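You operate a simulated robot arm through the tools that you are given. There is no shell and no other tool.

The job below is to be done with a simulated robot arm. You get a single attempt, and the scene is never put back.

## Task
Set the feeder up for the job on the card.
Fine: both guides, speed and batch as on the card; gate gap from the thickness chart.

It is judged by the outcome, as a careful person would: the job done as asked, and still so three seconds after it is handed in. It fails if anything else is knocked over, pushed out of place, dropped, spilled or broken.

## Robot
A 6-joint arm with a two-finger gripper, fixed in place. Base frame: the origin is on the floor under the middle of its stand, x ahead of it, y to its left, z up. Readings come in mm, degrees, newtons and seconds.
It reaches about 1417 mm from its shoulder. Its first joint turns from -166.0 to 166.0 degrees. Payload 3.43 kg.
The TCP is the grasp point between the finger pads, 20 mm short of the fingertips. In the tool frame z runs along the fingers and y along their closing line. The gripper opens to 190 mm; its body begins 248 mm behind the TCP.
Orientation is told as [roll, pitch, yaw] about the base's x, y, z axes, in that order, counted from this pose: with the fingers straight down and closing along the base's y, the tool's x points along the base's -x, its y along +y and its z along -z.

## Interface
- The arm moves only by the tool nudge_tool. Its argument "increments" is a list of rows, each a list of 3 entries, a list of its own where there are three numbers: the shift along the tool's x, y, z in mm, then the turn, a rotation vector about the tool's x, y, z in degrees, then the gripper command, from -1 (shut) to 1 (fully open), values between in proportion. In form: [[[tx, ty, tz], [rx, ry, rz], grip], ...]. A call has 1 to 20 rows; each row shifts and turns the commanded pose from where the row before left it, along the tool's axes as they then stand. Each row takes 0.2 s and may step no farther than 50 mm and 8.6 degrees from the row before; otherwise, or with a gripper value out of range, the whole call is refused. A pose out of reach is approached as far as the arm can. The call stops where the force on the tool passes 50 N (or 10 N more than at its start, if that is more) or the arm is blocked; 0.2 s more then pass. Each finger travels about 153 mm/s and halts on what it meets, pressing with about 37 N; the grip force reading is that of the motor and also rises with nothing between the fingers. The clock runs only during rows and for 0.2 s after the last one: add rows that do not move to give the fingers time. It gives the time, the measured TCP pose, the force on the tool (base axes), the opening and the grip force at its end, in the units of the frame above (readings bear some noise), with the torque about the TCP (base axes, N m) and any sound that the robot's microphone picked up.
- Cameras (640 x 400 px; columns grow to the right, rows downward): "scene" is fixed at [41.1, 497.4, 1689.9]; the picture's right is [-0.90, -0.44, 0.00], its down [-0.21, 0.43, -0.88] and it looks along [0.39, -0.79, -0.47] (base axes); focal length 346 px, centre (320, 200). "wrist" rides on the gripper at [70, -8, -288] in the tool frame; the picture's right is [0.12, 0.99, 0.00], its down [-0.96, 0.11, -0.25] and it looks along [-0.25, 0.03, 0.97] (tool axes); focal length 261 px, centre (320, 200). There is no depth. A picture from a camera that has moved, and an enlarged one, comes with that camera's place and axes in the base frame and with its lens. The place of the scene camera against the robot may be out by one fixed shift of up to 25 mm in any direction.
- get_image(camera): a new picture of that camera. No time passes.
- raise_lower(by): moves the trunk up (or, below 0, down) by that many mm; the arm rides with it, the base frame stays. It gives what a move gives, with no picture.
- inspect(camera, box): a new picture of the part [left, top, right, bottom] of that camera's present view, enlarged. No time passes.
- close_job(): hands the job in; it is judged then, once.

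Nothing tells you positions but the pictures and the camera data. Unless the task says otherwise, let go and move clear before handing in.

The tools are called after "Request:" as name(argument=value, ...) on one line, values as JSON. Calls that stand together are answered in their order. nudge_tool: Moves the arm, as the interface text tells. Its arguments: {"type":"object","properties":{"increments":{"type":"array"}},"required":["increments"]} The other tools are called the same way: raise_lower (by) moves the trunk up or down; get_image (camera) takes a picture; inspect (camera, box) takes an enlarged picture of a part of a camera's view; close_job () hands the job in.

At the start:

```text
time: 0.0
eef_pos: [454.5, -545.8, 1382.5]
ee_rot: [0.0, 0.0, 0.1]
ft_force: [-0.2, -1.0, -0.3]
ft_torque: [0.01, 0.0, -0.01]
grip_width: 190.0
gripper_force: 0.0
trunk travel left (down, up): [-375.0, 65.0]
```

scene: 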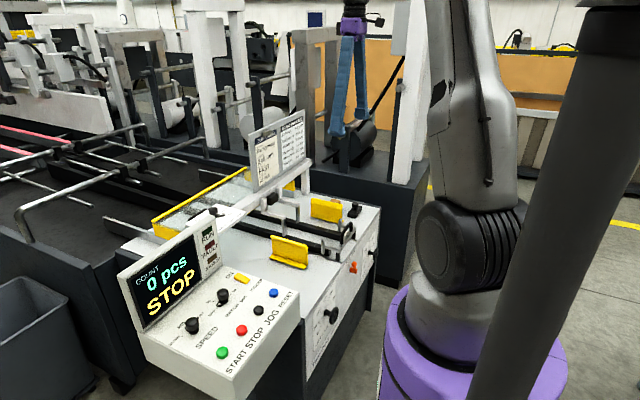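
wrist: 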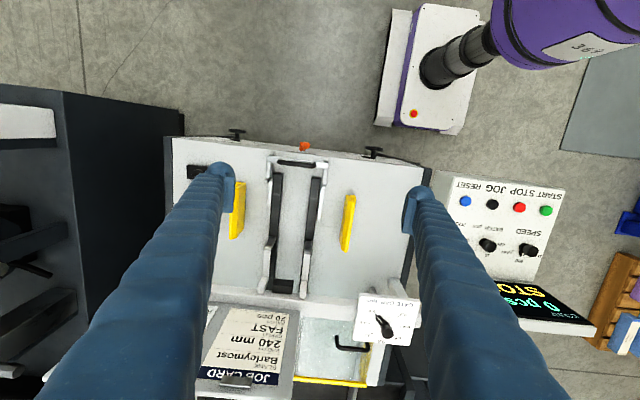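

I see a feeder machine with a job card, a control panel, yellow guides, and knobs. I'll take enlarged pictures to read the card and the controls.

Request:
inspect(camera="scene", box=[240, 100, 320, 200])

Request:
inspect(camera="scene", box=[110, 220, 310, 380])

Request:
inspect(camera="scene", box=[230, 180, 390, 300])

Request:
inspect(camera="wrist", box=[180, 280, 440, 400])

Request:
inspect(camera="wrist", box=[420, 160, 620, 340])

Request:
inspect(camera="wrist", box=[160, 120, 440, 310])

```text
4.00 times, centred on (280, 150) of scene
camera zoom: at [41.1, 497.4, 1689.9], right [-0.9, -0.44, 0.0], down [-0.21, 0.43, -0.88], along [0.39, -0.79, -0.47], focal length 1386 px, centre (480, 400)
```

zoom: 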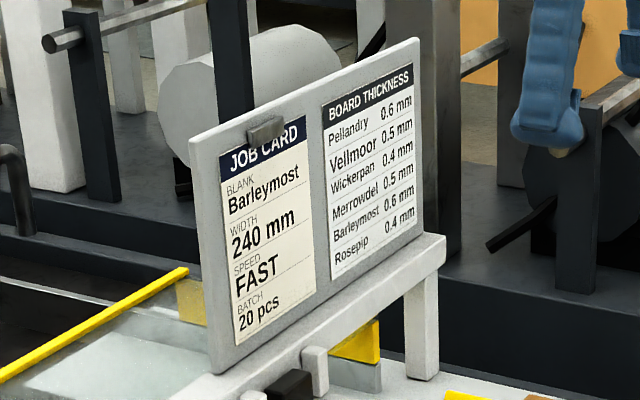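

```text
2.50 times, centred on (210, 300) of scene
camera zoom: at [41.1, 497.4, 1689.9], right [-0.9, -0.44, 0.0], down [-0.21, 0.43, -0.88], along [0.39, -0.79, -0.47], focal length 866 px, centre (595, -50)
```

zoom: 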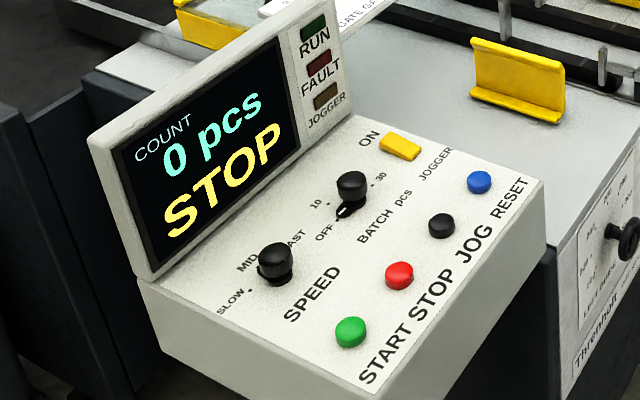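

```text
3.33 times, centred on (310, 240) of scene
camera zoom: at [41.1, 497.4, 1689.9], right [-0.9, -0.44, 0.0], down [-0.21, 0.43, -0.88], along [0.39, -0.79, -0.47], focal length 1155 px, centre (353, 67)
```

zoom: 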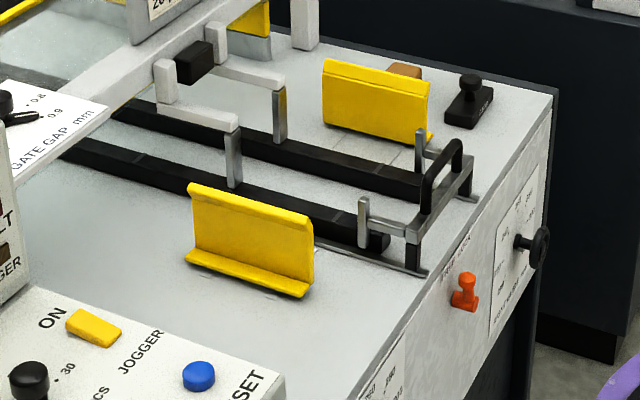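

```text
2.46 times, centred on (310, 340) of wrist
camera zoom: at [382.7, -553.6, 1673.1], right [-0.12, 0.99, 0.0], down [0.96, 0.12, 0.25], along [0.25, 0.03, -0.97], focal length 642 px, centre (345, -145)
```

zoom: 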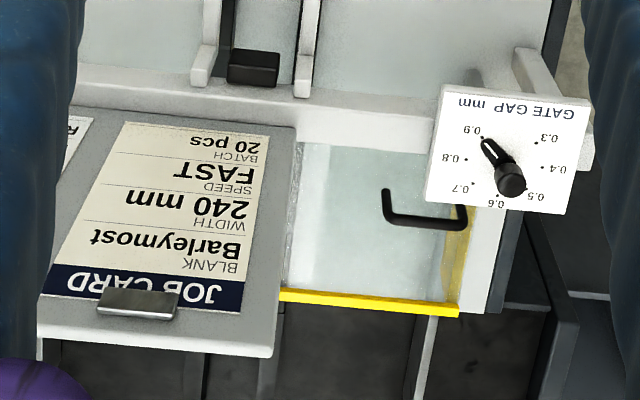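

```text
2.22 times, centred on (520, 250) of wrist
camera zoom: at [382.7, -553.6, 1673.1], right [-0.12, 0.99, 0.0], down [0.96, 0.12, 0.25], along [0.25, 0.03, -0.97], focal length 579 px, centre (-124, 89)
```

zoom: 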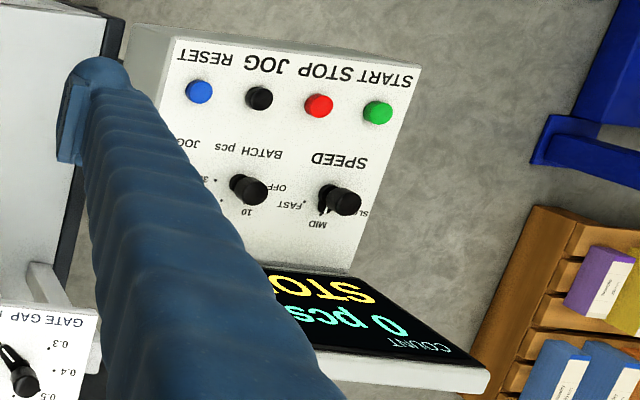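

```text
2.11 times, centred on (300, 215) of wrist
camera zoom: at [382.7, -553.6, 1673.1], right [-0.12, 0.99, 0.0], down [0.96, 0.12, 0.25], along [0.25, 0.03, -0.97], focal length 549 px, centre (362, 168)
```

zoom: 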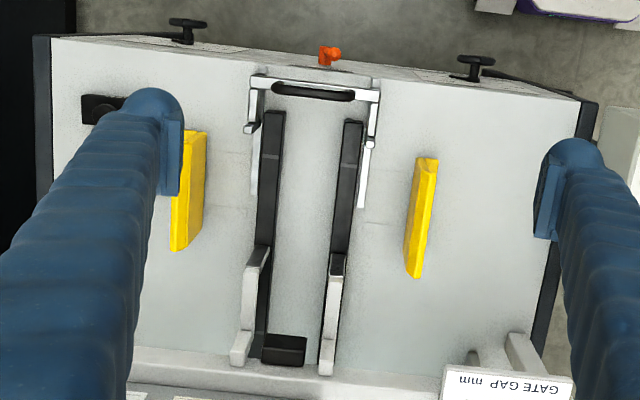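

The card reads Barleymost, 240 mm, FAST, 20 pcs; the chart gives Barleymost 0.6 mm. I'll look closer at the front plates, chart and handwheels.

Request:
inspect(camera="scene", box=[300, 220, 390, 370])

Request:
inspect(camera="scene", box=[278, 110, 310, 150])

Request:
inspect(camera="scene", box=[278, 140, 310, 180])

Request:
inspect(camera="scene", box=[300, 270, 350, 340])

Request:
inspect(camera="scene", box=[340, 220, 385, 290])

Request:
inspect(camera="wrist", box=[160, 120, 300, 170])

Request:
inspect(camera="wrist", box=[290, 130, 430, 180])

Request:
inspect(camera="scene", box=[160, 270, 260, 350])

Request:
inspect(camera="scene", box=[180, 180, 320, 270])

```text
2.67 times, centred on (345, 295) of scene
camera zoom: at [41.1, 497.4, 1689.9], right [-0.9, -0.44, 0.0], down [-0.21, 0.43, -0.88], along [0.39, -0.79, -0.47], focal length 924 px, centre (253, -53)
```

zoom: 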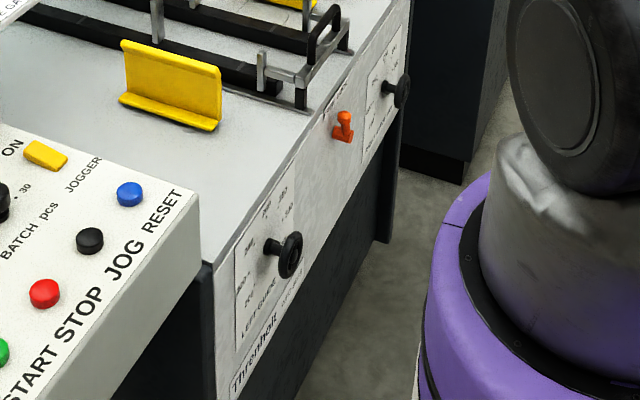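

```text
10.00 times, centred on (294, 130) of scene
camera zoom: at [41.1, 497.4, 1689.9], right [-0.9, -0.44, 0.0], down [-0.21, 0.43, -0.88], along [0.39, -0.79, -0.47], focal length 3464 px, centre (580, 900)
```

zoom: 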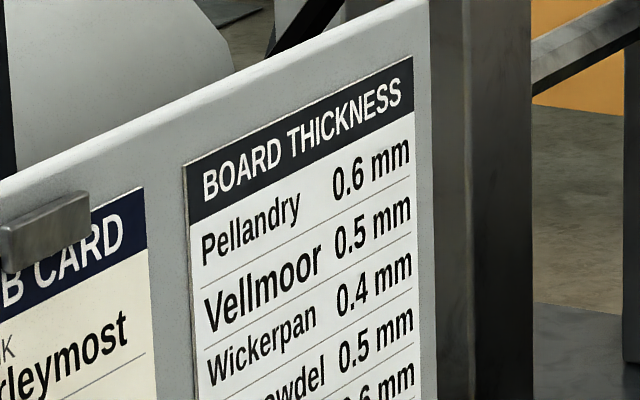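

```text
10.00 times, centred on (294, 160) of scene
camera zoom: at [41.1, 497.4, 1689.9], right [-0.9, -0.44, 0.0], down [-0.21, 0.43, -0.88], along [0.39, -0.79, -0.47], focal length 3464 px, centre (580, 600)
```

zoom: 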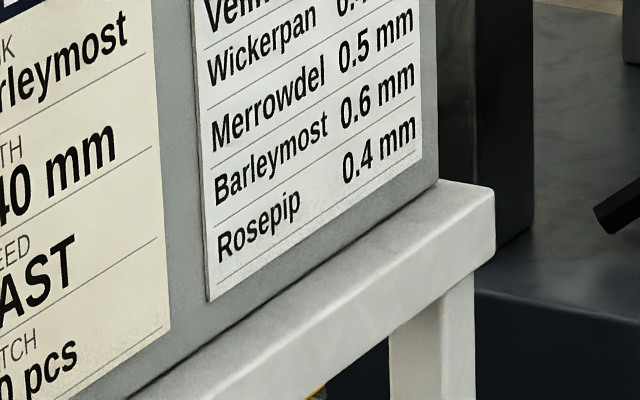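

```text
5.71 times, centred on (325, 305) of scene
camera zoom: at [41.1, 497.4, 1689.9], right [-0.9, -0.44, 0.0], down [-0.21, 0.43, -0.88], along [0.39, -0.79, -0.47], focal length 1980 px, centre (291, -400)
```

zoom: 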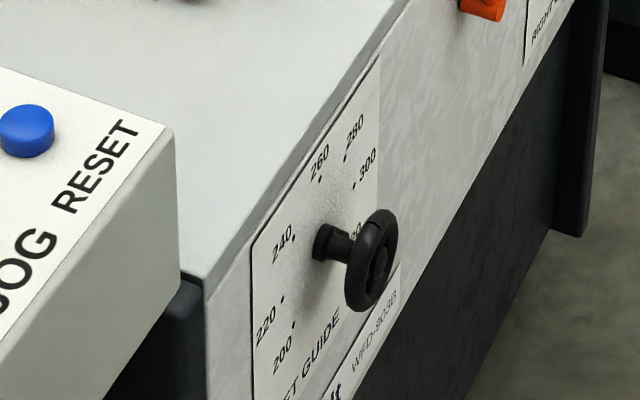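

```text
5.71 times, centred on (362, 255) of scene
camera zoom: at [41.1, 497.4, 1689.9], right [-0.9, -0.44, 0.0], down [-0.21, 0.43, -0.88], along [0.39, -0.79, -0.47], focal length 1980 px, centre (77, -114)
```

zoom: 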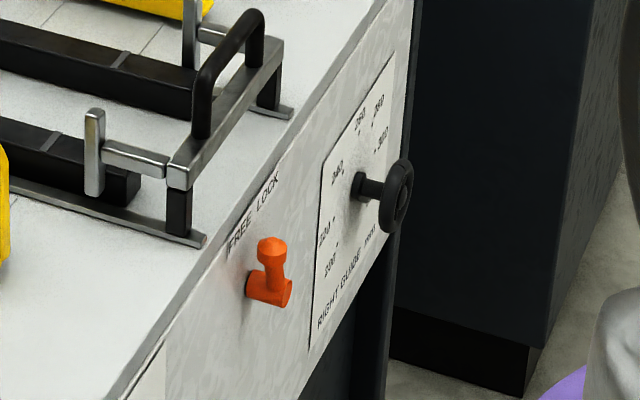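

```text
4.57 times, centred on (230, 145) of wrist
camera zoom: at [382.7, -553.6, 1673.1], right [-0.12, 0.99, 0.0], down [0.96, 0.12, 0.25], along [0.25, 0.03, -0.97], focal length 1192 px, centre (731, 451)
```

zoom: 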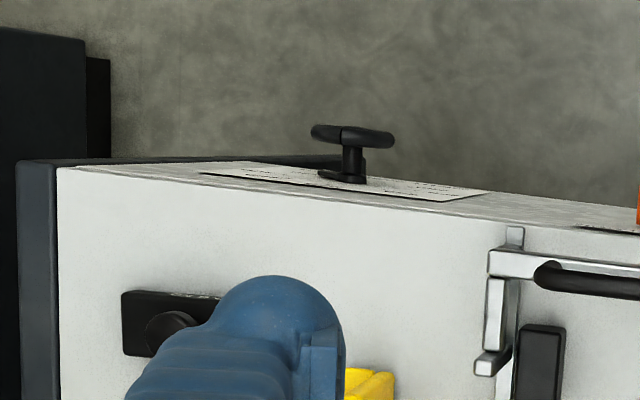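

```text
4.57 times, centred on (360, 155) of wrist
camera zoom: at [382.7, -553.6, 1673.1], right [-0.12, 0.99, 0.0], down [0.96, 0.12, 0.25], along [0.25, 0.03, -0.97], focal length 1192 px, centre (137, 406)
```

zoom: 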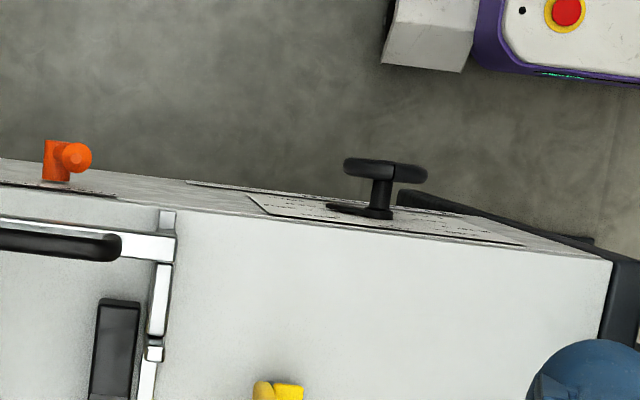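

```text
5.00 times, centred on (210, 310) of scene
camera zoom: at [41.1, 497.4, 1689.9], right [-0.9, -0.44, 0.0], down [-0.21, 0.43, -0.88], along [0.39, -0.79, -0.47], focal length 1732 px, centre (870, -350)
```

zoom: 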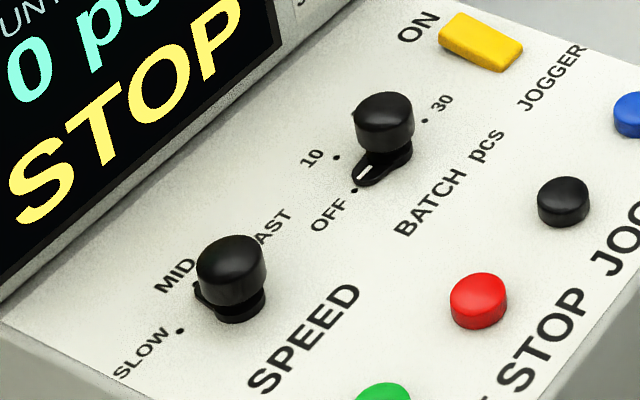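

```text
4.44 times, centred on (250, 225) of scene
camera zoom: at [41.1, 497.4, 1689.9], right [-0.9, -0.44, 0.0], down [-0.21, 0.43, -0.88], along [0.39, -0.79, -0.47], focal length 1540 px, centre (631, 89)
```

zoom: 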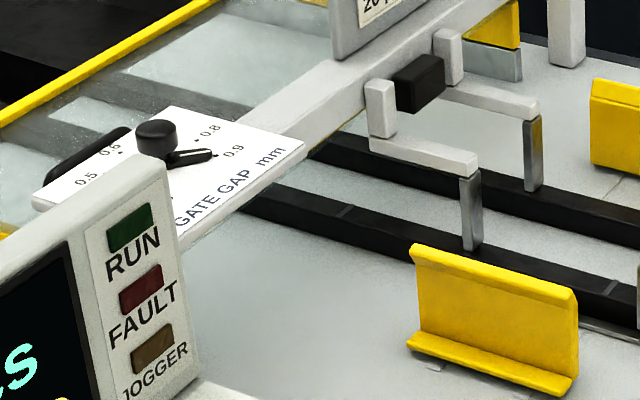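

Gate gap should be 0.6, both guides 240, speed FAST, batch 20; there's also a FREE/LOCK lever for the guides. I'll first move the wrist camera over the control panel to measure it.

Request:
nudge_tool(increments=[[[0, 40, 0], [0, 0, 0], 1], [[0, 40, 0], [0, 0, 0], 1], [[0, 40, 0], [0, 0, 0], 1], [[0, 40, 0], [0, 0, 0], 1], [[0, 40, 0], [0, 0, 0], 1], [[0, 40, 0], [0, 0, 0], 1], [[0, 40, 0], [0, 0, 0], 1], [[0, 40, 0], [0, 0, 0], 1], [[0, 40, 0], [0, 0, 0], 1], [[0, 40, 0], [0, 0, 0], 1], [[0, 40, 0], [0, 0, 0], 1], [[0, 40, 0], [0, 0, 0], 1], [[0, 0, 0], [0, 0, 0], 1]])

Request:
get_image(camera="wrist")

Request:
get_image(camera="scene")

```text
time: 2.8
eef_pos: [453.5, -65.9, 1383.3]
ee_rot: [0.0, 0.1, -0.1]
ft_force: [0.6, 0.2, -0.6]
ft_torque: [0.01, 0.03, 0.03]
grip_width: 189.8
gripper_force: 0.0
trunk travel left (down, up): [-375.0, 65.0]
```

```text
taken
camera wrist: at [382.4, -74.0, 1672.9], right [-0.12, 0.99, 0.0], down [0.96, 0.12, 0.25], along [0.25, 0.03, -0.97], focal length 261 px, centre (320, 200)
```

wrist: 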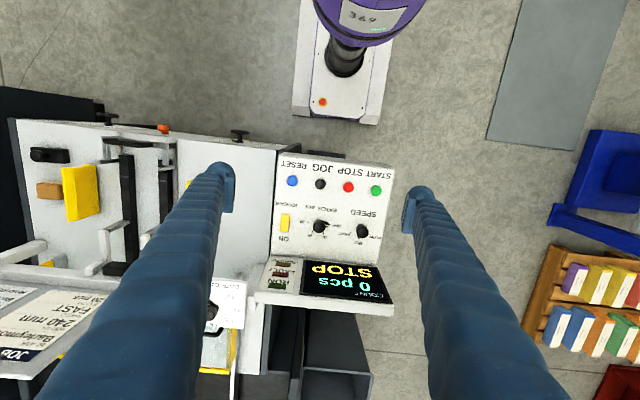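

```text
taken
```

scene: 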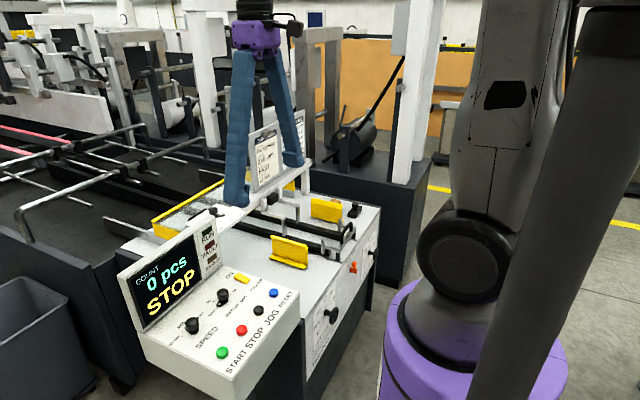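

I'm above the control panel now. I'll zoom in on the panel, table and dial for details.

Request:
inspect(camera="wrist", box=[256, 150, 406, 310])

Request:
inspect(camera="wrist", box=[80, 100, 300, 200])

Request:
inspect(camera="wrist", box=[190, 270, 260, 330])

Request:
inspect(camera="scene", box=[190, 200, 240, 240])

```text
2.50 times, centred on (331, 230) of wrist
camera zoom: at [382.4, -74.0, 1672.9], right [-0.12, 0.99, 0.0], down [0.96, 0.12, 0.25], along [0.25, 0.03, -0.97], focal length 652 px, centre (292, 125)
```

zoom: 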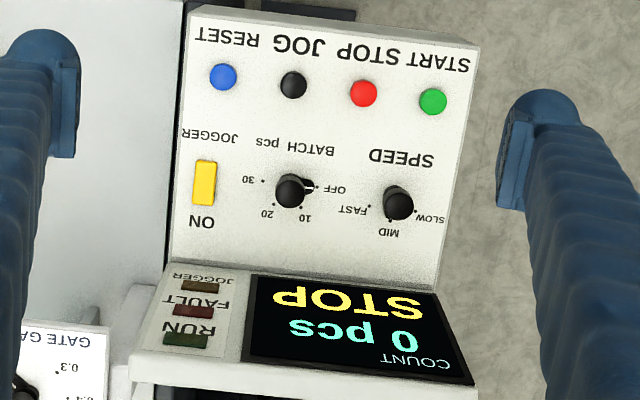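

```text
2.91 times, centred on (190, 150) of wrist
camera zoom: at [382.4, -74.0, 1672.9], right [-0.12, 0.99, 0.0], down [0.96, 0.12, 0.25], along [0.25, 0.03, -0.97], focal length 758 px, centre (698, 346)
```

zoom: 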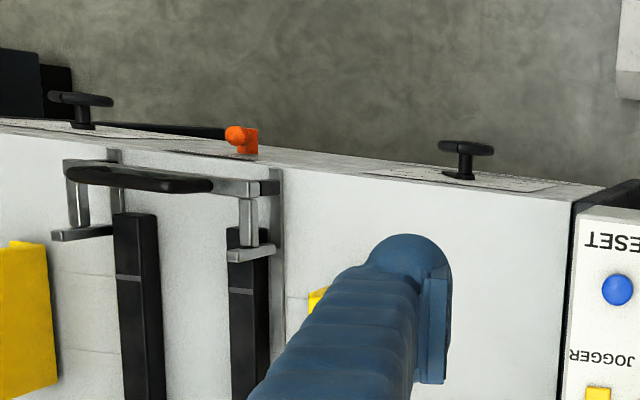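

```text
6.67 times, centred on (225, 300) of wrist
camera zoom: at [382.4, -74.0, 1672.9], right [-0.12, 0.99, 0.0], down [0.96, 0.12, 0.25], along [0.25, 0.03, -0.97], focal length 1738 px, centre (953, -467)
```

zoom: 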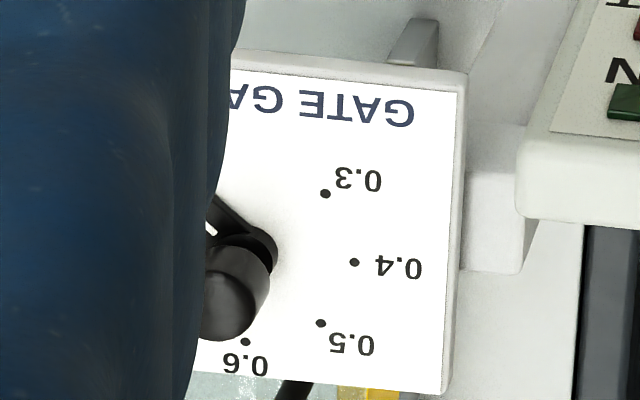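

```text
10.00 times, centred on (215, 220) of scene
camera zoom: at [41.1, 497.4, 1689.9], right [-0.9, -0.44, 0.0], down [-0.21, 0.43, -0.88], along [0.39, -0.79, -0.47], focal length 3464 px, centre (1370, 0)
```

zoom: 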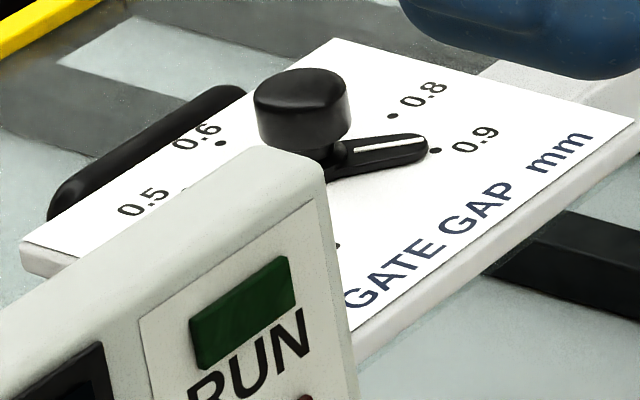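

The panel buttons work out to about (516, −133…97, 976), and the speed and batch knobs to about (632, 73, 996) and (632, −47, 995). The gate knob is near (885, −308, 1067). I'll move lower over the console to measure the slope and the dial marks.

Request:
nudge_tool(increments=[[[0, 15, 40], [0, 0, 0], 1], [[0, 15, 40], [0, 0, 0], 1], [[0, 15, 40], [0, 0, 0], 1], [[0, 15, 40], [0, 0, 0], 1], [[0, 10, 40], [0, 0, 0], 1], [[0, 0, 0], [0, 0, 0], 1]])

Request:
get_image(camera="wrist")

Request:
inspect(camera="wrist", box=[230, 170, 390, 270])

```text
time: 4.2
eef_pos: [452.2, 3.8, 1185.2]
ee_rot: [0.0, -0.1, -0.1]
ft_force: [-0.1, -1.2, 0.6]
ft_torque: [0.02, -0.09, 0.01]
grip_width: 190.2
gripper_force: 0.1
trunk travel left (down, up): [-375.0, 65.0]
```

```text
taken
camera wrist: at [380.7, -3.7, 1474.2], right [-0.12, 0.99, 0.0], down [0.96, 0.12, 0.25], along [0.25, 0.03, -0.97], focal length 261 px, centre (320, 200)
```

wrist: 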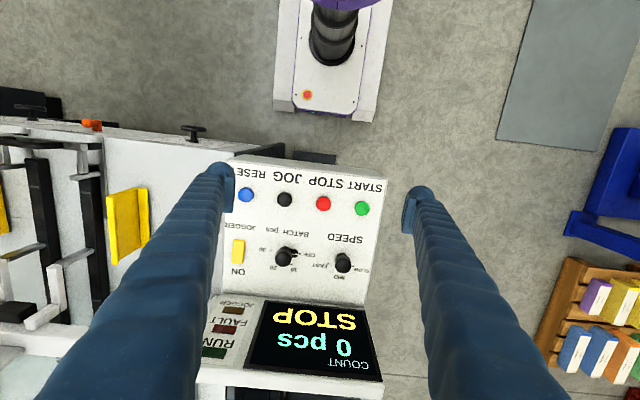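

```text
4.00 times, centred on (310, 220) of wrist
camera zoom: at [380.7, -3.7, 1474.2], right [-0.12, 0.99, 0.0], down [0.96, 0.12, 0.25], along [0.25, 0.03, -0.97], focal length 1043 px, centre (360, 120)
```

zoom: 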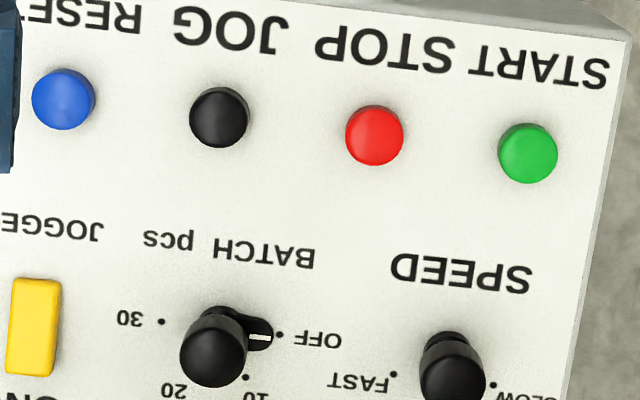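

The console top and the gate plate are both level. I make the dial angles, from +x toward +y: speed SLOW +60, MID 0, FAST −60; batch OFF +90, 10 +30, 20 −30, 30 −90; gate 0.6 at 0 and 0.9 at −135. I'll line up over the batch knob with the fingers closing along x.

Request:
nudge_tool(increments=[[[-36, -10.3, 0], [0, 0, 0], 1], [[-36, -10.3, 0], [0, 0, 0], 1], [[-36, -10.3, 0], [0, 0, 0], 1], [[-36, -10.3, 0], [0, 0, 0], 1], [[-36, -10.3, 0], [0, 0, 0], 1], [[0, 0, 0], [0, 0, -7.5], 1], [[0, 0, 0], [0, 0, -7.5], 1], [[0, 0, 0], [0, 0, -7.5], 1], [[0, 0, 0], [0, 0, -7.5], 1], [[0, 0, 0], [0, 0, -7.5], 1], [[0, 0, 0], [0, 0, -7.5], 1], [[0, 0, 0], [0, 0, -7.5], 1], [[0, 0, 0], [0, 0, -7.5], 1], [[0, 0, 0], [0, 0, -7.5], 1], [[0, 0, 0], [0, 0, -7.5], 0.5], [[0, 0, 0], [0, 0, -7.5], 0], [[0, 0, 0], [0, 0, -7.5], -0.2], [[0, 0, 0], [0, 0, 0], -0.2], [[0, 0, 0], [0, 0, 0], -0.2]])

Request:
get_image(camera="wrist")

Request:
get_image(camera="scene")

```text
time: 8.2
eef_pos: [634.2, -48.1, 1184.0]
ee_rot: [0.1, -0.1, 90.1]
ft_force: [-0.3, 0.5, -0.6]
ft_torque: [0.0, 0.02, 0.02]
grip_width: 75.9
gripper_force: 0.0
trunk travel left (down, up): [-375.0, 65.0]
```

```text
taken
camera wrist: at [641.6, -116.6, 1473.4], right [-0.99, -0.12, 0.0], down [-0.12, 0.96, 0.25], along [-0.03, 0.25, -0.97], focal length 261 px, centre (320, 200)
```

wrist: 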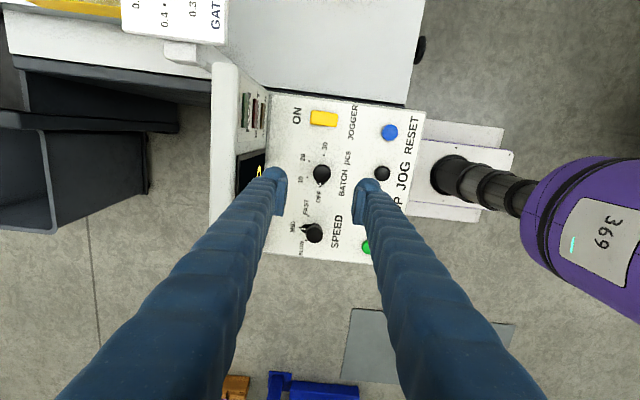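

```text
taken
```

scene: 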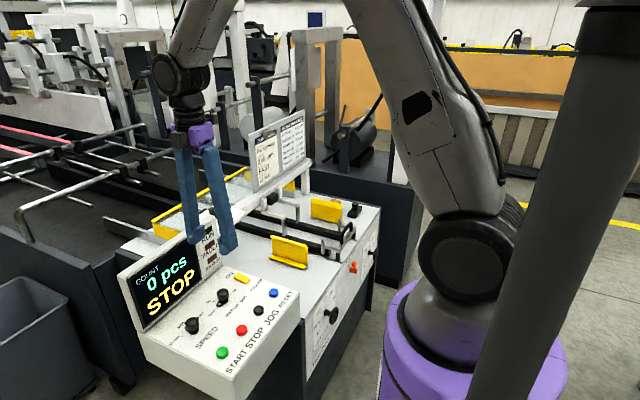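

The gripper is above the batch knob with the fingers along x. I'll zoom in to verify centring before going down.

Request:
inspect(camera="wrist", box=[260, 110, 400, 260])

Request:
inspect(camera="scene", box=[150, 220, 270, 340])

```text
2.67 times, centred on (330, 185) of wrist
camera zoom: at [641.6, -116.6, 1473.4], right [-0.99, -0.12, 0.0], down [-0.12, 0.96, 0.25], along [-0.03, 0.25, -0.97], focal length 695 px, centre (293, 240)
```

zoom: 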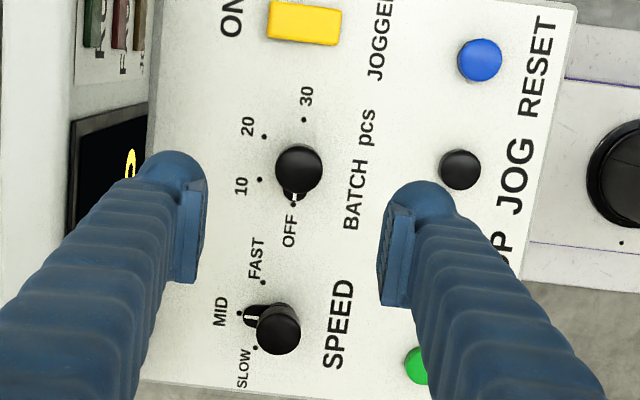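

```text
3.33 times, centred on (210, 280) of scene
camera zoom: at [41.1, 497.4, 1689.9], right [-0.9, -0.44, 0.0], down [-0.21, 0.43, -0.88], along [0.39, -0.79, -0.47], focal length 1155 px, centre (687, -67)
```

zoom: 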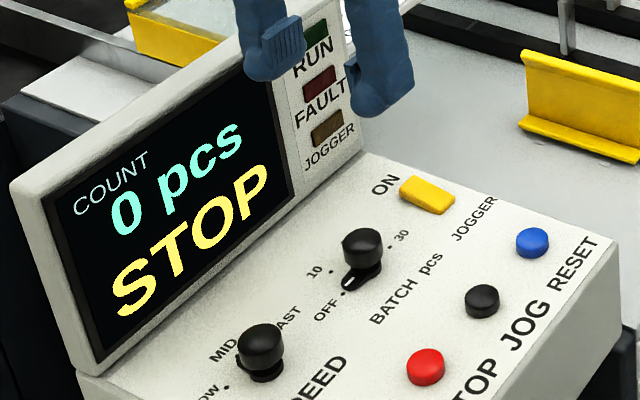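

Views from several spots put the batch knob axis at about (630, −47.5), the panel at z≈973 and the knob top at z≈1006. I'll shift a little, narrow the opening and go down most of the way, then check.

Request:
nudge_tool(increments=[[[0.5, 4.3, 0], [0, 0, 0], -0.37], [[0, 0, 40], [0, 0, 0], -0.37], [[0, 0, 40], [0, 0, 0], -0.37], [[0, 0, 40], [0, 0, 0], -0.37], [[0, 0, 25], [0, 0, 0], -0.37], [[0, 0, 0], [0, 0, 0], -0.37]])

Request:
inspect(camera="scene", box=[150, 220, 270, 340])

Request:
get_image(camera="wrist")

Request:
inspect(camera="wrist", box=[260, 110, 400, 260])

```text
time: 9.6
eef_pos: [628.9, -48.0, 1039.4]
ee_rot: [0.0, 0.1, 90.1]
ft_force: [-0.5, -0.1, 0.0]
ft_torque: [0.01, 0.0, -0.01]
grip_width: 59.8
gripper_force: 0.1
trunk travel left (down, up): [-375.0, 65.0]
```

```text
3.33 times, centred on (210, 280) of scene
camera zoom: at [41.1, 497.4, 1689.9], right [-0.9, -0.44, 0.0], down [-0.21, 0.43, -0.88], along [0.39, -0.79, -0.47], focal length 1155 px, centre (687, -67)
```

zoom: 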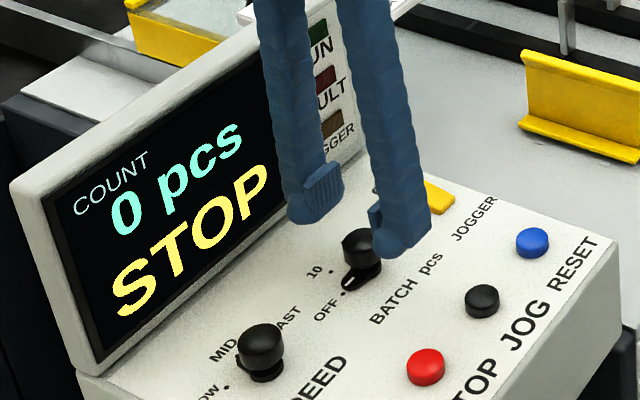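

```text
taken
camera wrist: at [636.9, -117.7, 1328.6], right [-0.99, -0.12, 0.0], down [-0.12, 0.96, 0.25], along [-0.03, 0.25, -0.97], focal length 261 px, centre (320, 200)
```

wrist: 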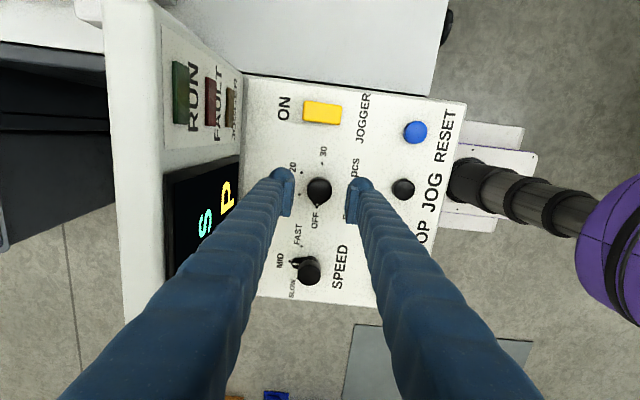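

```text
2.67 times, centred on (330, 185) of wrist
camera zoom: at [636.9, -117.7, 1328.6], right [-0.99, -0.12, 0.0], down [-0.12, 0.96, 0.25], along [-0.03, 0.25, -0.97], focal length 695 px, centre (293, 240)
```

zoom: 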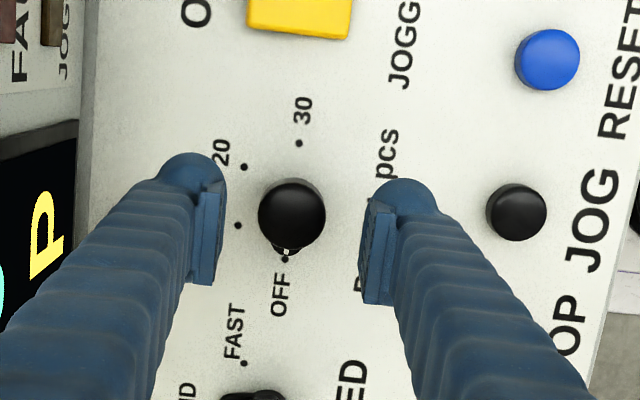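

The knob is centred between the fingers. I'll go down the last 33 mm and close on the head.

Request:
nudge_tool(increments=[[[0, 0, 17], [0, 0, 0], -0.37], [[0, 0, 16], [0, 0, 0], -0.37], [[0, 0, 0], [0, 0, 0], -0.37], [[0, 0, 0], [0, 0, 0], -1], [[0, 0, 0], [0, 0, 0], -1], [[0, 0, 0], [0, 0, 0], -1]])

Request:
inspect(camera="scene", box=[150, 220, 270, 340])

Request:
inspect(camera="wrist", box=[260, 110, 400, 260])

```text
time: 11.0
eef_pos: [630.5, -46.9, 1005.8]
ee_rot: [0.1, 0.0, 90.1]
ft_force: [4.4, 0.4, 1.8]
ft_torque: [0.02, -0.07, -0.02]
grip_width: 31.1
gripper_force: 45.2
trunk travel left (down, up): [-375.0, 65.0]
```

```text
3.33 times, centred on (210, 280) of scene
camera zoom: at [41.1, 497.4, 1689.9], right [-0.9, -0.44, 0.0], down [-0.21, 0.43, -0.88], along [0.39, -0.79, -0.47], focal length 1155 px, centre (687, -67)
```

zoom: 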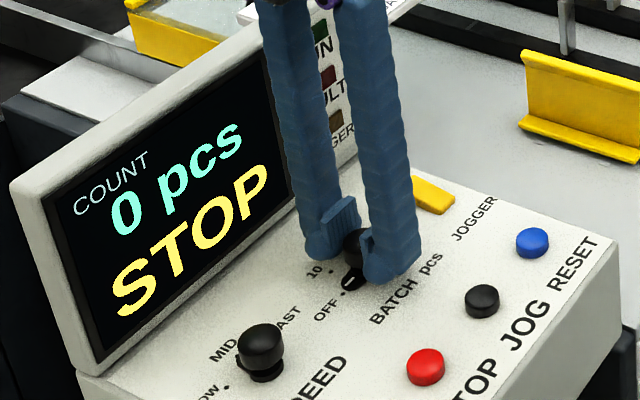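

```text
2.67 times, centred on (330, 185) of wrist
camera zoom: at [637.5, -117.1, 1295.2], right [-0.99, -0.12, 0.0], down [-0.12, 0.96, 0.25], along [-0.03, 0.25, -0.97], focal length 695 px, centre (293, 240)
```

zoom: 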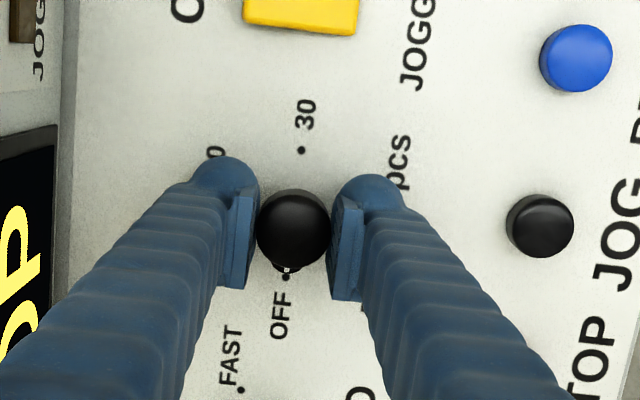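

I have hold of the knob (31 mm). I'll turn 60° clockwise and check that the pointer follows.

Request:
nudge_tool(increments=[[[0, 0, 0], [0, 0, 7.5], -1], [[0, 0, 0], [0, 0, 7.5], -1], [[0, 0, 0], [0, 0, 7.5], -1], [[0, 0, 0], [0, 0, 7.5], -1], [[0, 0, 0], [0, 0, 7.5], -1], [[0, 0, 0], [0, 0, 7.5], -1], [[0, 0, 0], [0, 0, 7.5], -1], [[0, 0, 0], [0, 0, 7.5], -1], [[0, 0, 0], [0, 0, 0], -1]])

Request:
inspect(camera="scene", box=[150, 220, 270, 340])

Request:
inspect(camera="wrist", box=[260, 110, 400, 260])

```text
time: 13.0
eef_pos: [629.5, -47.5, 1006.3]
ee_rot: [0.1, 0.0, 30.0]
ft_force: [9.9, -3.2, 7.6]
ft_torque: [-0.06, -0.03, -0.01]
grip_width: 30.8
gripper_force: 44.7
trunk travel left (down, up): [-375.0, 65.0]
```

```text
3.33 times, centred on (210, 280) of scene
camera zoom: at [41.1, 497.4, 1689.9], right [-0.9, -0.44, 0.0], down [-0.21, 0.43, -0.88], along [0.39, -0.79, -0.47], focal length 1155 px, centre (687, -67)
```

zoom: 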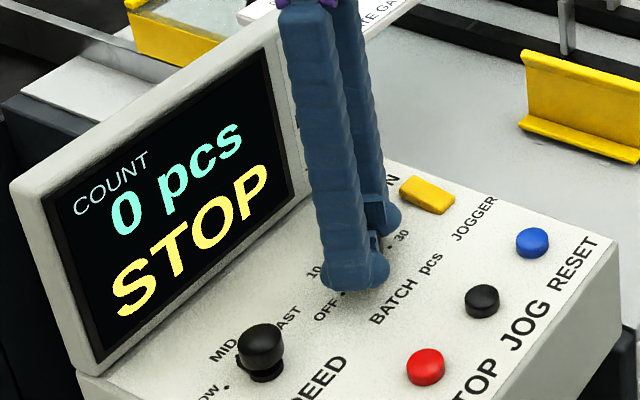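

```text
2.67 times, centred on (330, 185) of wrist
camera zoom: at [572.5, -89.4, 1295.2], right [-0.6, 0.8, 0.0], down [0.78, 0.58, 0.25], along [0.2, 0.15, -0.97], focal length 695 px, centre (293, 240)
```

zoom: 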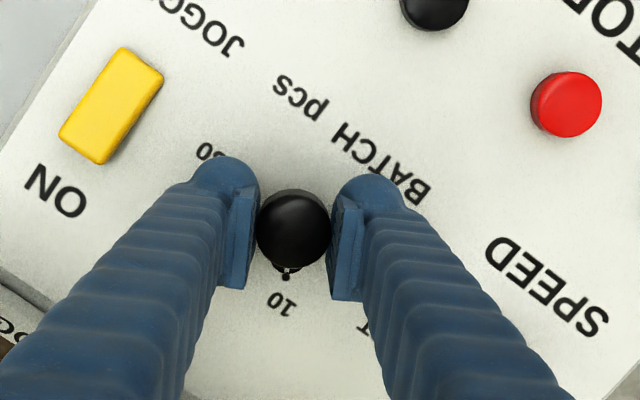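

The pointer followed to 10. I'll turn another 60° to 20.

Request:
nudge_tool(increments=[[[0, 0, 0], [0, 0, 7.5], -1], [[0, 0, 0], [0, 0, 7.5], -1], [[0, 0, 0], [0, 0, 7.5], -1], [[0, 0, 0], [0, 0, 7.5], -1], [[0, 0, 0], [0, 0, 7.5], -1], [[0, 0, 0], [0, 0, 7.5], -1], [[0, 0, 0], [0, 0, 7.5], -1], [[0, 0, 0], [0, 0, 7.5], -1], [[0, 0, 0], [0, 0, 0], -1]])

Request:
inspect(camera="wrist", box=[260, 110, 400, 260])

```text
time: 15.0
eef_pos: [630.0, -47.0, 1005.5]
ee_rot: [0.0, 0.0, -30.0]
ft_force: [13.2, -5.0, 8.0]
ft_torque: [-0.1, -0.23, 0.0]
grip_width: 31.1
gripper_force: 45.3
trunk travel left (down, up): [-375.0, 65.0]
```

```text
2.67 times, centred on (330, 185) of wrist
camera zoom: at [564.1, -19.3, 1295.2], right [0.39, 0.92, 0.0], down [0.89, -0.38, 0.25], along [0.23, -0.1, -0.97], focal length 695 px, centre (293, 240)
```

zoom: 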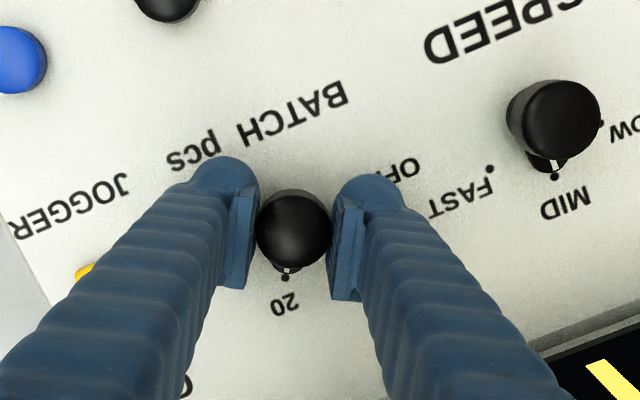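

The batch pointer is at 20. I'll release, lift, and move over to the speed knob with the fingers closing along y.

Request:
nudge_tool(increments=[[[0, 0, 0], [0, 0, 0], -0.37], [[0, 0, 0], [0, 0, 0], -0.37], [[0, 0, -30], [0, 0, 0], -0.37], [[0, 0, -35], [0, 0, 0], -0.37], [[0, 0, 0], [0, 0, -7.5], -0.37], [[0, 0, 0], [0, 0, -7.5], -0.37], [[0, 0, 0], [0, 0, -7.5], -0.37], [[0, 0, 0], [0, 0, -7.5], -0.37], [[0, 40, 0], [0, 0, 0], -0.37], [[0, 40, 0], [0, 0, 0], -0.37], [[0, 40, 0], [0, 0, 0], -0.37], [[0, 0, 0], [0, 0, 0], -0.37]])

Request:
inspect(camera="wrist", box=[240, 110, 400, 260])

Request:
inspect(camera="scene", box=[150, 220, 270, 340])

Request:
get_image(camera="wrist")

```text
time: 17.6
eef_pos: [629.0, 72.7, 1070.4]
ee_rot: [0.0, 0.0, 0.0]
ft_force: [-0.3, 1.4, -0.2]
ft_torque: [-0.1, -0.03, 0.01]
grip_width: 59.7
gripper_force: 0.2
trunk travel left (down, up): [-375.0, 65.0]
```

```text
2.67 times, centred on (320, 185) of wrist
camera zoom: at [558.2, 65.4, 1360.1], right [-0.12, 0.99, 0.0], down [0.96, 0.12, 0.25], along [0.24, 0.03, -0.97], focal length 695 px, centre (320, 240)
```

zoom: 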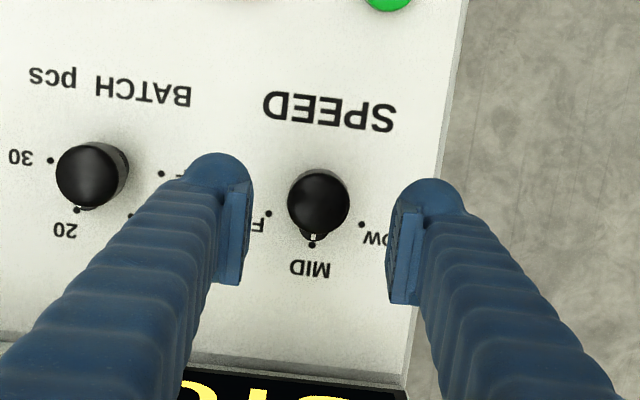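

```text
3.33 times, centred on (210, 280) of scene
camera zoom: at [41.1, 497.4, 1689.9], right [-0.9, -0.44, 0.0], down [-0.21, 0.43, -0.88], along [0.39, -0.79, -0.47], focal length 1155 px, centre (687, -67)
```

zoom: 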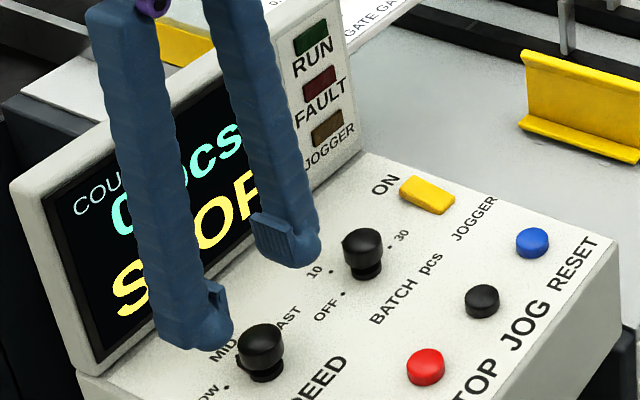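

```text
taken
camera wrist: at [558.2, 65.4, 1360.1], right [-0.12, 0.99, 0.0], down [0.96, 0.12, 0.25], along [0.24, 0.03, -0.97], focal length 261 px, centre (320, 200)
```

wrist: 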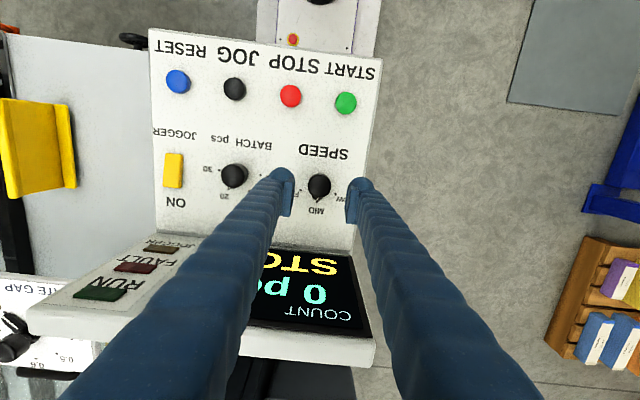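

The speed knob is centred. I'll go down, close, and turn 60° clockwise to FAST.

Request:
nudge_tool(increments=[[[0, 0, 25], [0, 0, 0], -0.37], [[0, 0, 25], [0, 0, 0], -0.37], [[0, 0, 14.5], [0, 0, 0], -0.37], [[0, 0, 0], [0, 0, 0], -0.37], [[0, 0, 0], [0, 0, 0], -1], [[0, 0, 0], [0, 0, 0], -1], [[0, 0, 0], [0, 0, 0], -1], [[0, 0, 0], [0, 0, 7.5], -1], [[0, 0, 0], [0, 0, 7.5], -1], [[0, 0, 0], [0, 0, 7.5], -1], [[0, 0, 0], [0, 0, 7.5], -1], [[0, 0, 0], [0, 0, 7.5], -1], [[0, 0, 0], [0, 0, 7.5], -1], [[0, 0, 0], [0, 0, 7.5], -1], [[0, 0, 0], [0, 0, 7.5], -1], [[0, 0, 0], [0, 0, 0], -1]])

Request:
inspect(camera="wrist", box=[240, 110, 400, 260])

Request:
inspect(camera="scene", box=[150, 220, 270, 340])

```text
time: 21.0
eef_pos: [630.8, 72.5, 1006.0]
ee_rot: [-0.1, 0.0, -60.0]
ft_force: [0.6, 1.6, -6.2]
ft_torque: [-0.02, -0.01, 0.2]
grip_width: 31.0
gripper_force: 44.9
trunk travel left (down, up): [-375.0, 65.0]
```

```text
2.67 times, centred on (320, 185) of wrist
camera zoom: at [586.3, 130.3, 1295.6], right [0.8, 0.6, 0.0], down [0.58, -0.78, 0.25], along [0.15, -0.2, -0.97], focal length 695 px, centre (320, 240)
```

zoom: 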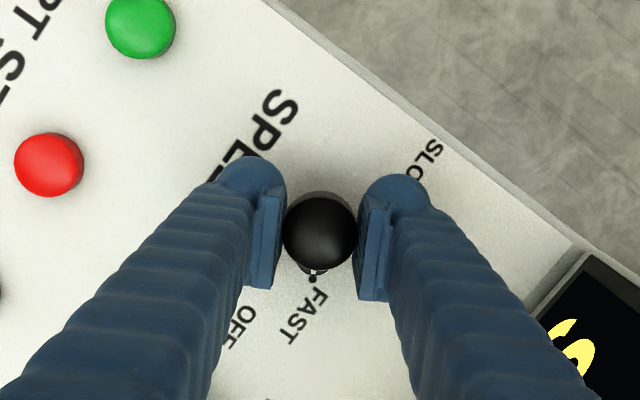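

```text
3.33 times, centred on (210, 280) of scene
camera zoom: at [41.1, 497.4, 1689.9], right [-0.9, -0.44, 0.0], down [-0.21, 0.43, -0.88], along [0.39, -0.79, -0.47], focal length 1155 px, centre (687, -67)
```

zoom: 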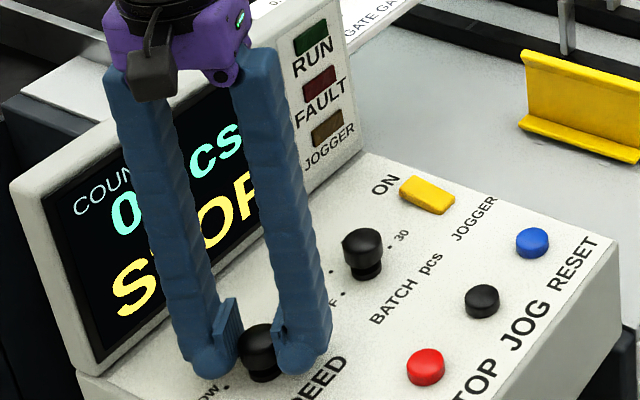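

Speed is at FAST. I'll release, lift high and travel over to the gate-gap knob.

Request:
nudge_tool(increments=[[[0, 0, 0], [0, 0, 0], -0.37], [[0, 0, 0], [0, 0, 0], -0.37], [[0, 0, -40], [0, 0, 0], -0.37], [[0, 0, -45], [0, 0, 0], -0.37], [[0, 0, -45], [0, 0, 0], -0.37], [[0, 0, -45], [0, 0, 0], -0.37], [[0, 0, -45], [0, 0, 0], -0.37], [[0, 0, -40], [0, 0, 0], -0.37], [[-45.94, 2.86, 0], [0, 0, 0], -0.37], [[-45.94, 2.86, 0], [0, 0, 0], -0.37], [[-45.94, 2.86, 0], [0, 0, 0], -0.37], [[-45.94, 2.86, 0], [0, 0, 0], -0.37], [[-45.94, 2.86, 0], [0, 0, 0], -0.37], [[-45.94, 2.86, 0], [0, 0, 0], -0.37], [[-45.94, 2.86, 0], [0, 0, 0], -0.37], [[-45.94, 2.86, 0], [0, 0, 0], -0.37], [[-45.94, 2.86, 0], [0, 0, 0], -0.37], [[-45.94, 2.86, 0], [0, 0, 0], -0.37], [[0, 0, 0], [0, 0, 0], -0.37]])

Request:
get_image(camera="wrist")

Request:
get_image(camera="scene")

Request:
inspect(camera="scene", box=[150, 260, 270, 340])

```text
time: 25.0
eef_pos: [883.5, -310.3, 1269.1]
ee_rot: [-0.1, 0.0, -59.9]
ft_force: [-0.1, 0.0, 0.0]
ft_torque: [0.0, -0.09, -0.02]
grip_width: 59.7
gripper_force: 0.1
trunk travel left (down, up): [-375.0, 65.0]
```

```text
taken
camera wrist: at [839.7, -253.5, 1557.5], right [0.8, 0.6, 0.0], down [0.58, -0.77, 0.25], along [0.15, -0.2, -0.97], focal length 261 px, centre (320, 200)
```

wrist: 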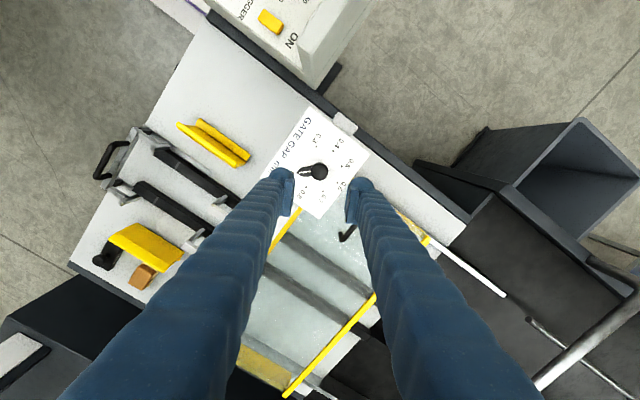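

```text
taken
```

scene: 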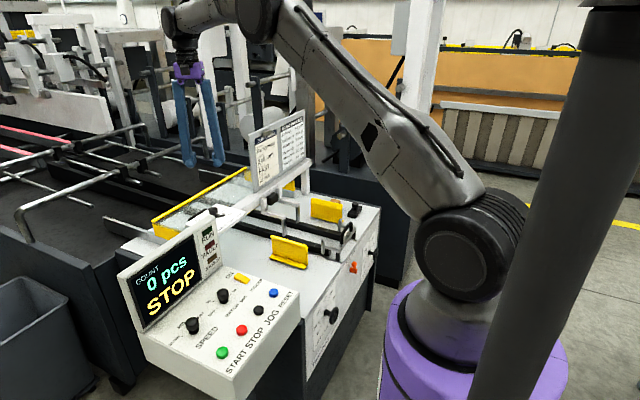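

```text
5.00 times, centred on (210, 300) of scene
camera zoom: at [41.1, 497.4, 1689.9], right [-0.9, -0.44, 0.0], down [-0.21, 0.43, -0.88], along [0.39, -0.79, -0.47], focal length 1732 px, centre (870, -300)
```

zoom: 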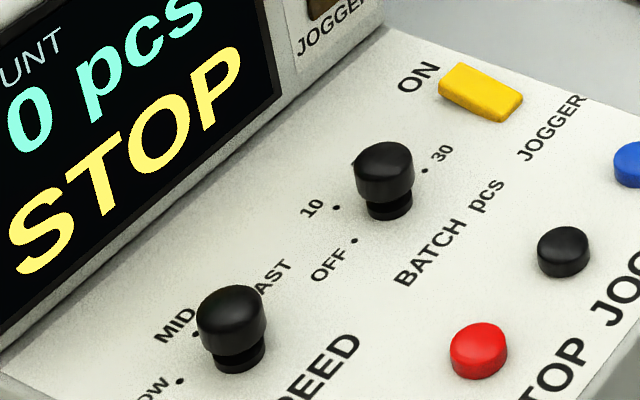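

Both console knobs look right. I'll turn the gripper to yaw −135, perpendicular to the gate pointer, and zoom in on the gate dial.

Request:
nudge_tool(increments=[[[0, 0, 0], [0, 0, 7.5], -0.37], [[0, 0, 0], [0, 0, 7.5], -0.37], [[0, 0, 0], [0, 0, 7.5], -0.37], [[0, 0, 0], [0, 0, 7.5], -0.37], [[0, 0, 0], [0, 0, 7.5], -0.37], [[0, 0, 0], [0, 0, 7.5], -0.37], [[0, 0, 0], [0, 0, 7.5], -0.37], [[0, 0, 0], [0, 0, 7.5], -0.37], [[0, 0, 0], [0, 0, 7.5], -0.37], [[0, 0, 0], [0, 0, 7.5], -0.37], [[0, 0, 0], [0, 0, 0], -0.37]])

Request:
get_image(camera="wrist")

Request:
inspect(camera="wrist", box=[240, 110, 400, 260])

Request:
get_image(camera="scene")

```text
time: 27.4
eef_pos: [883.6, -309.3, 1266.1]
ee_rot: [0.0, 0.0, -135.0]
ft_force: [0.7, 0.2, -0.1]
ft_torque: [0.0, -0.01, -0.05]
grip_width: 59.7
gripper_force: 0.0
trunk travel left (down, up): [-375.0, 65.0]
```

```text
taken
camera wrist: at [927.7, -253.9, 1555.2], right [0.79, -0.62, 0.0], down [-0.6, -0.76, 0.25], along [-0.15, -0.19, -0.97], focal length 261 px, centre (320, 200)
```

wrist: 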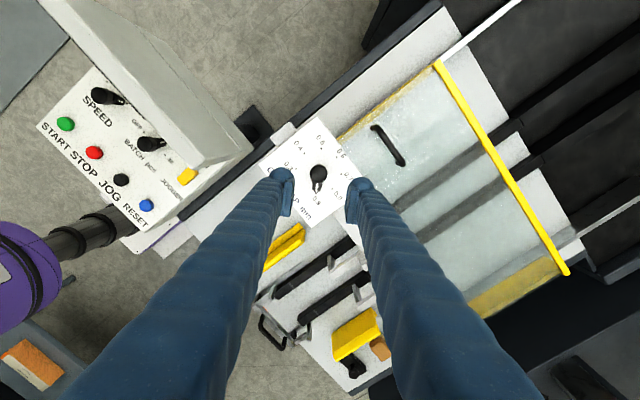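

```text
2.67 times, centred on (320, 185) of wrist
camera zoom: at [927.7, -253.9, 1555.2], right [0.79, -0.62, 0.0], down [-0.6, -0.76, 0.25], along [-0.15, -0.19, -0.97], focal length 695 px, centre (320, 240)
```

zoom: 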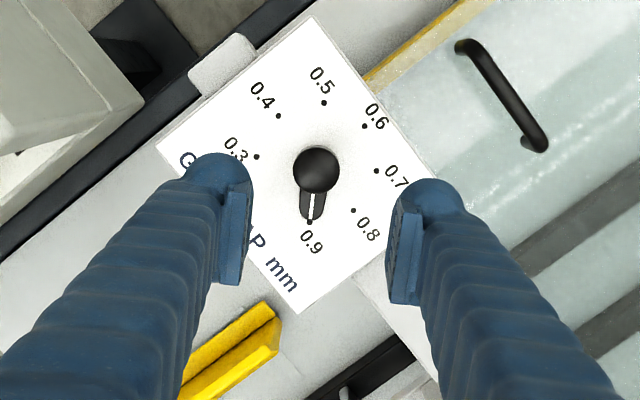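

```text
taken
```

scene: 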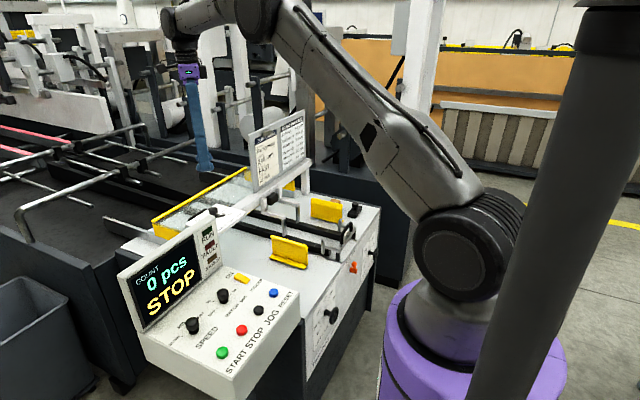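

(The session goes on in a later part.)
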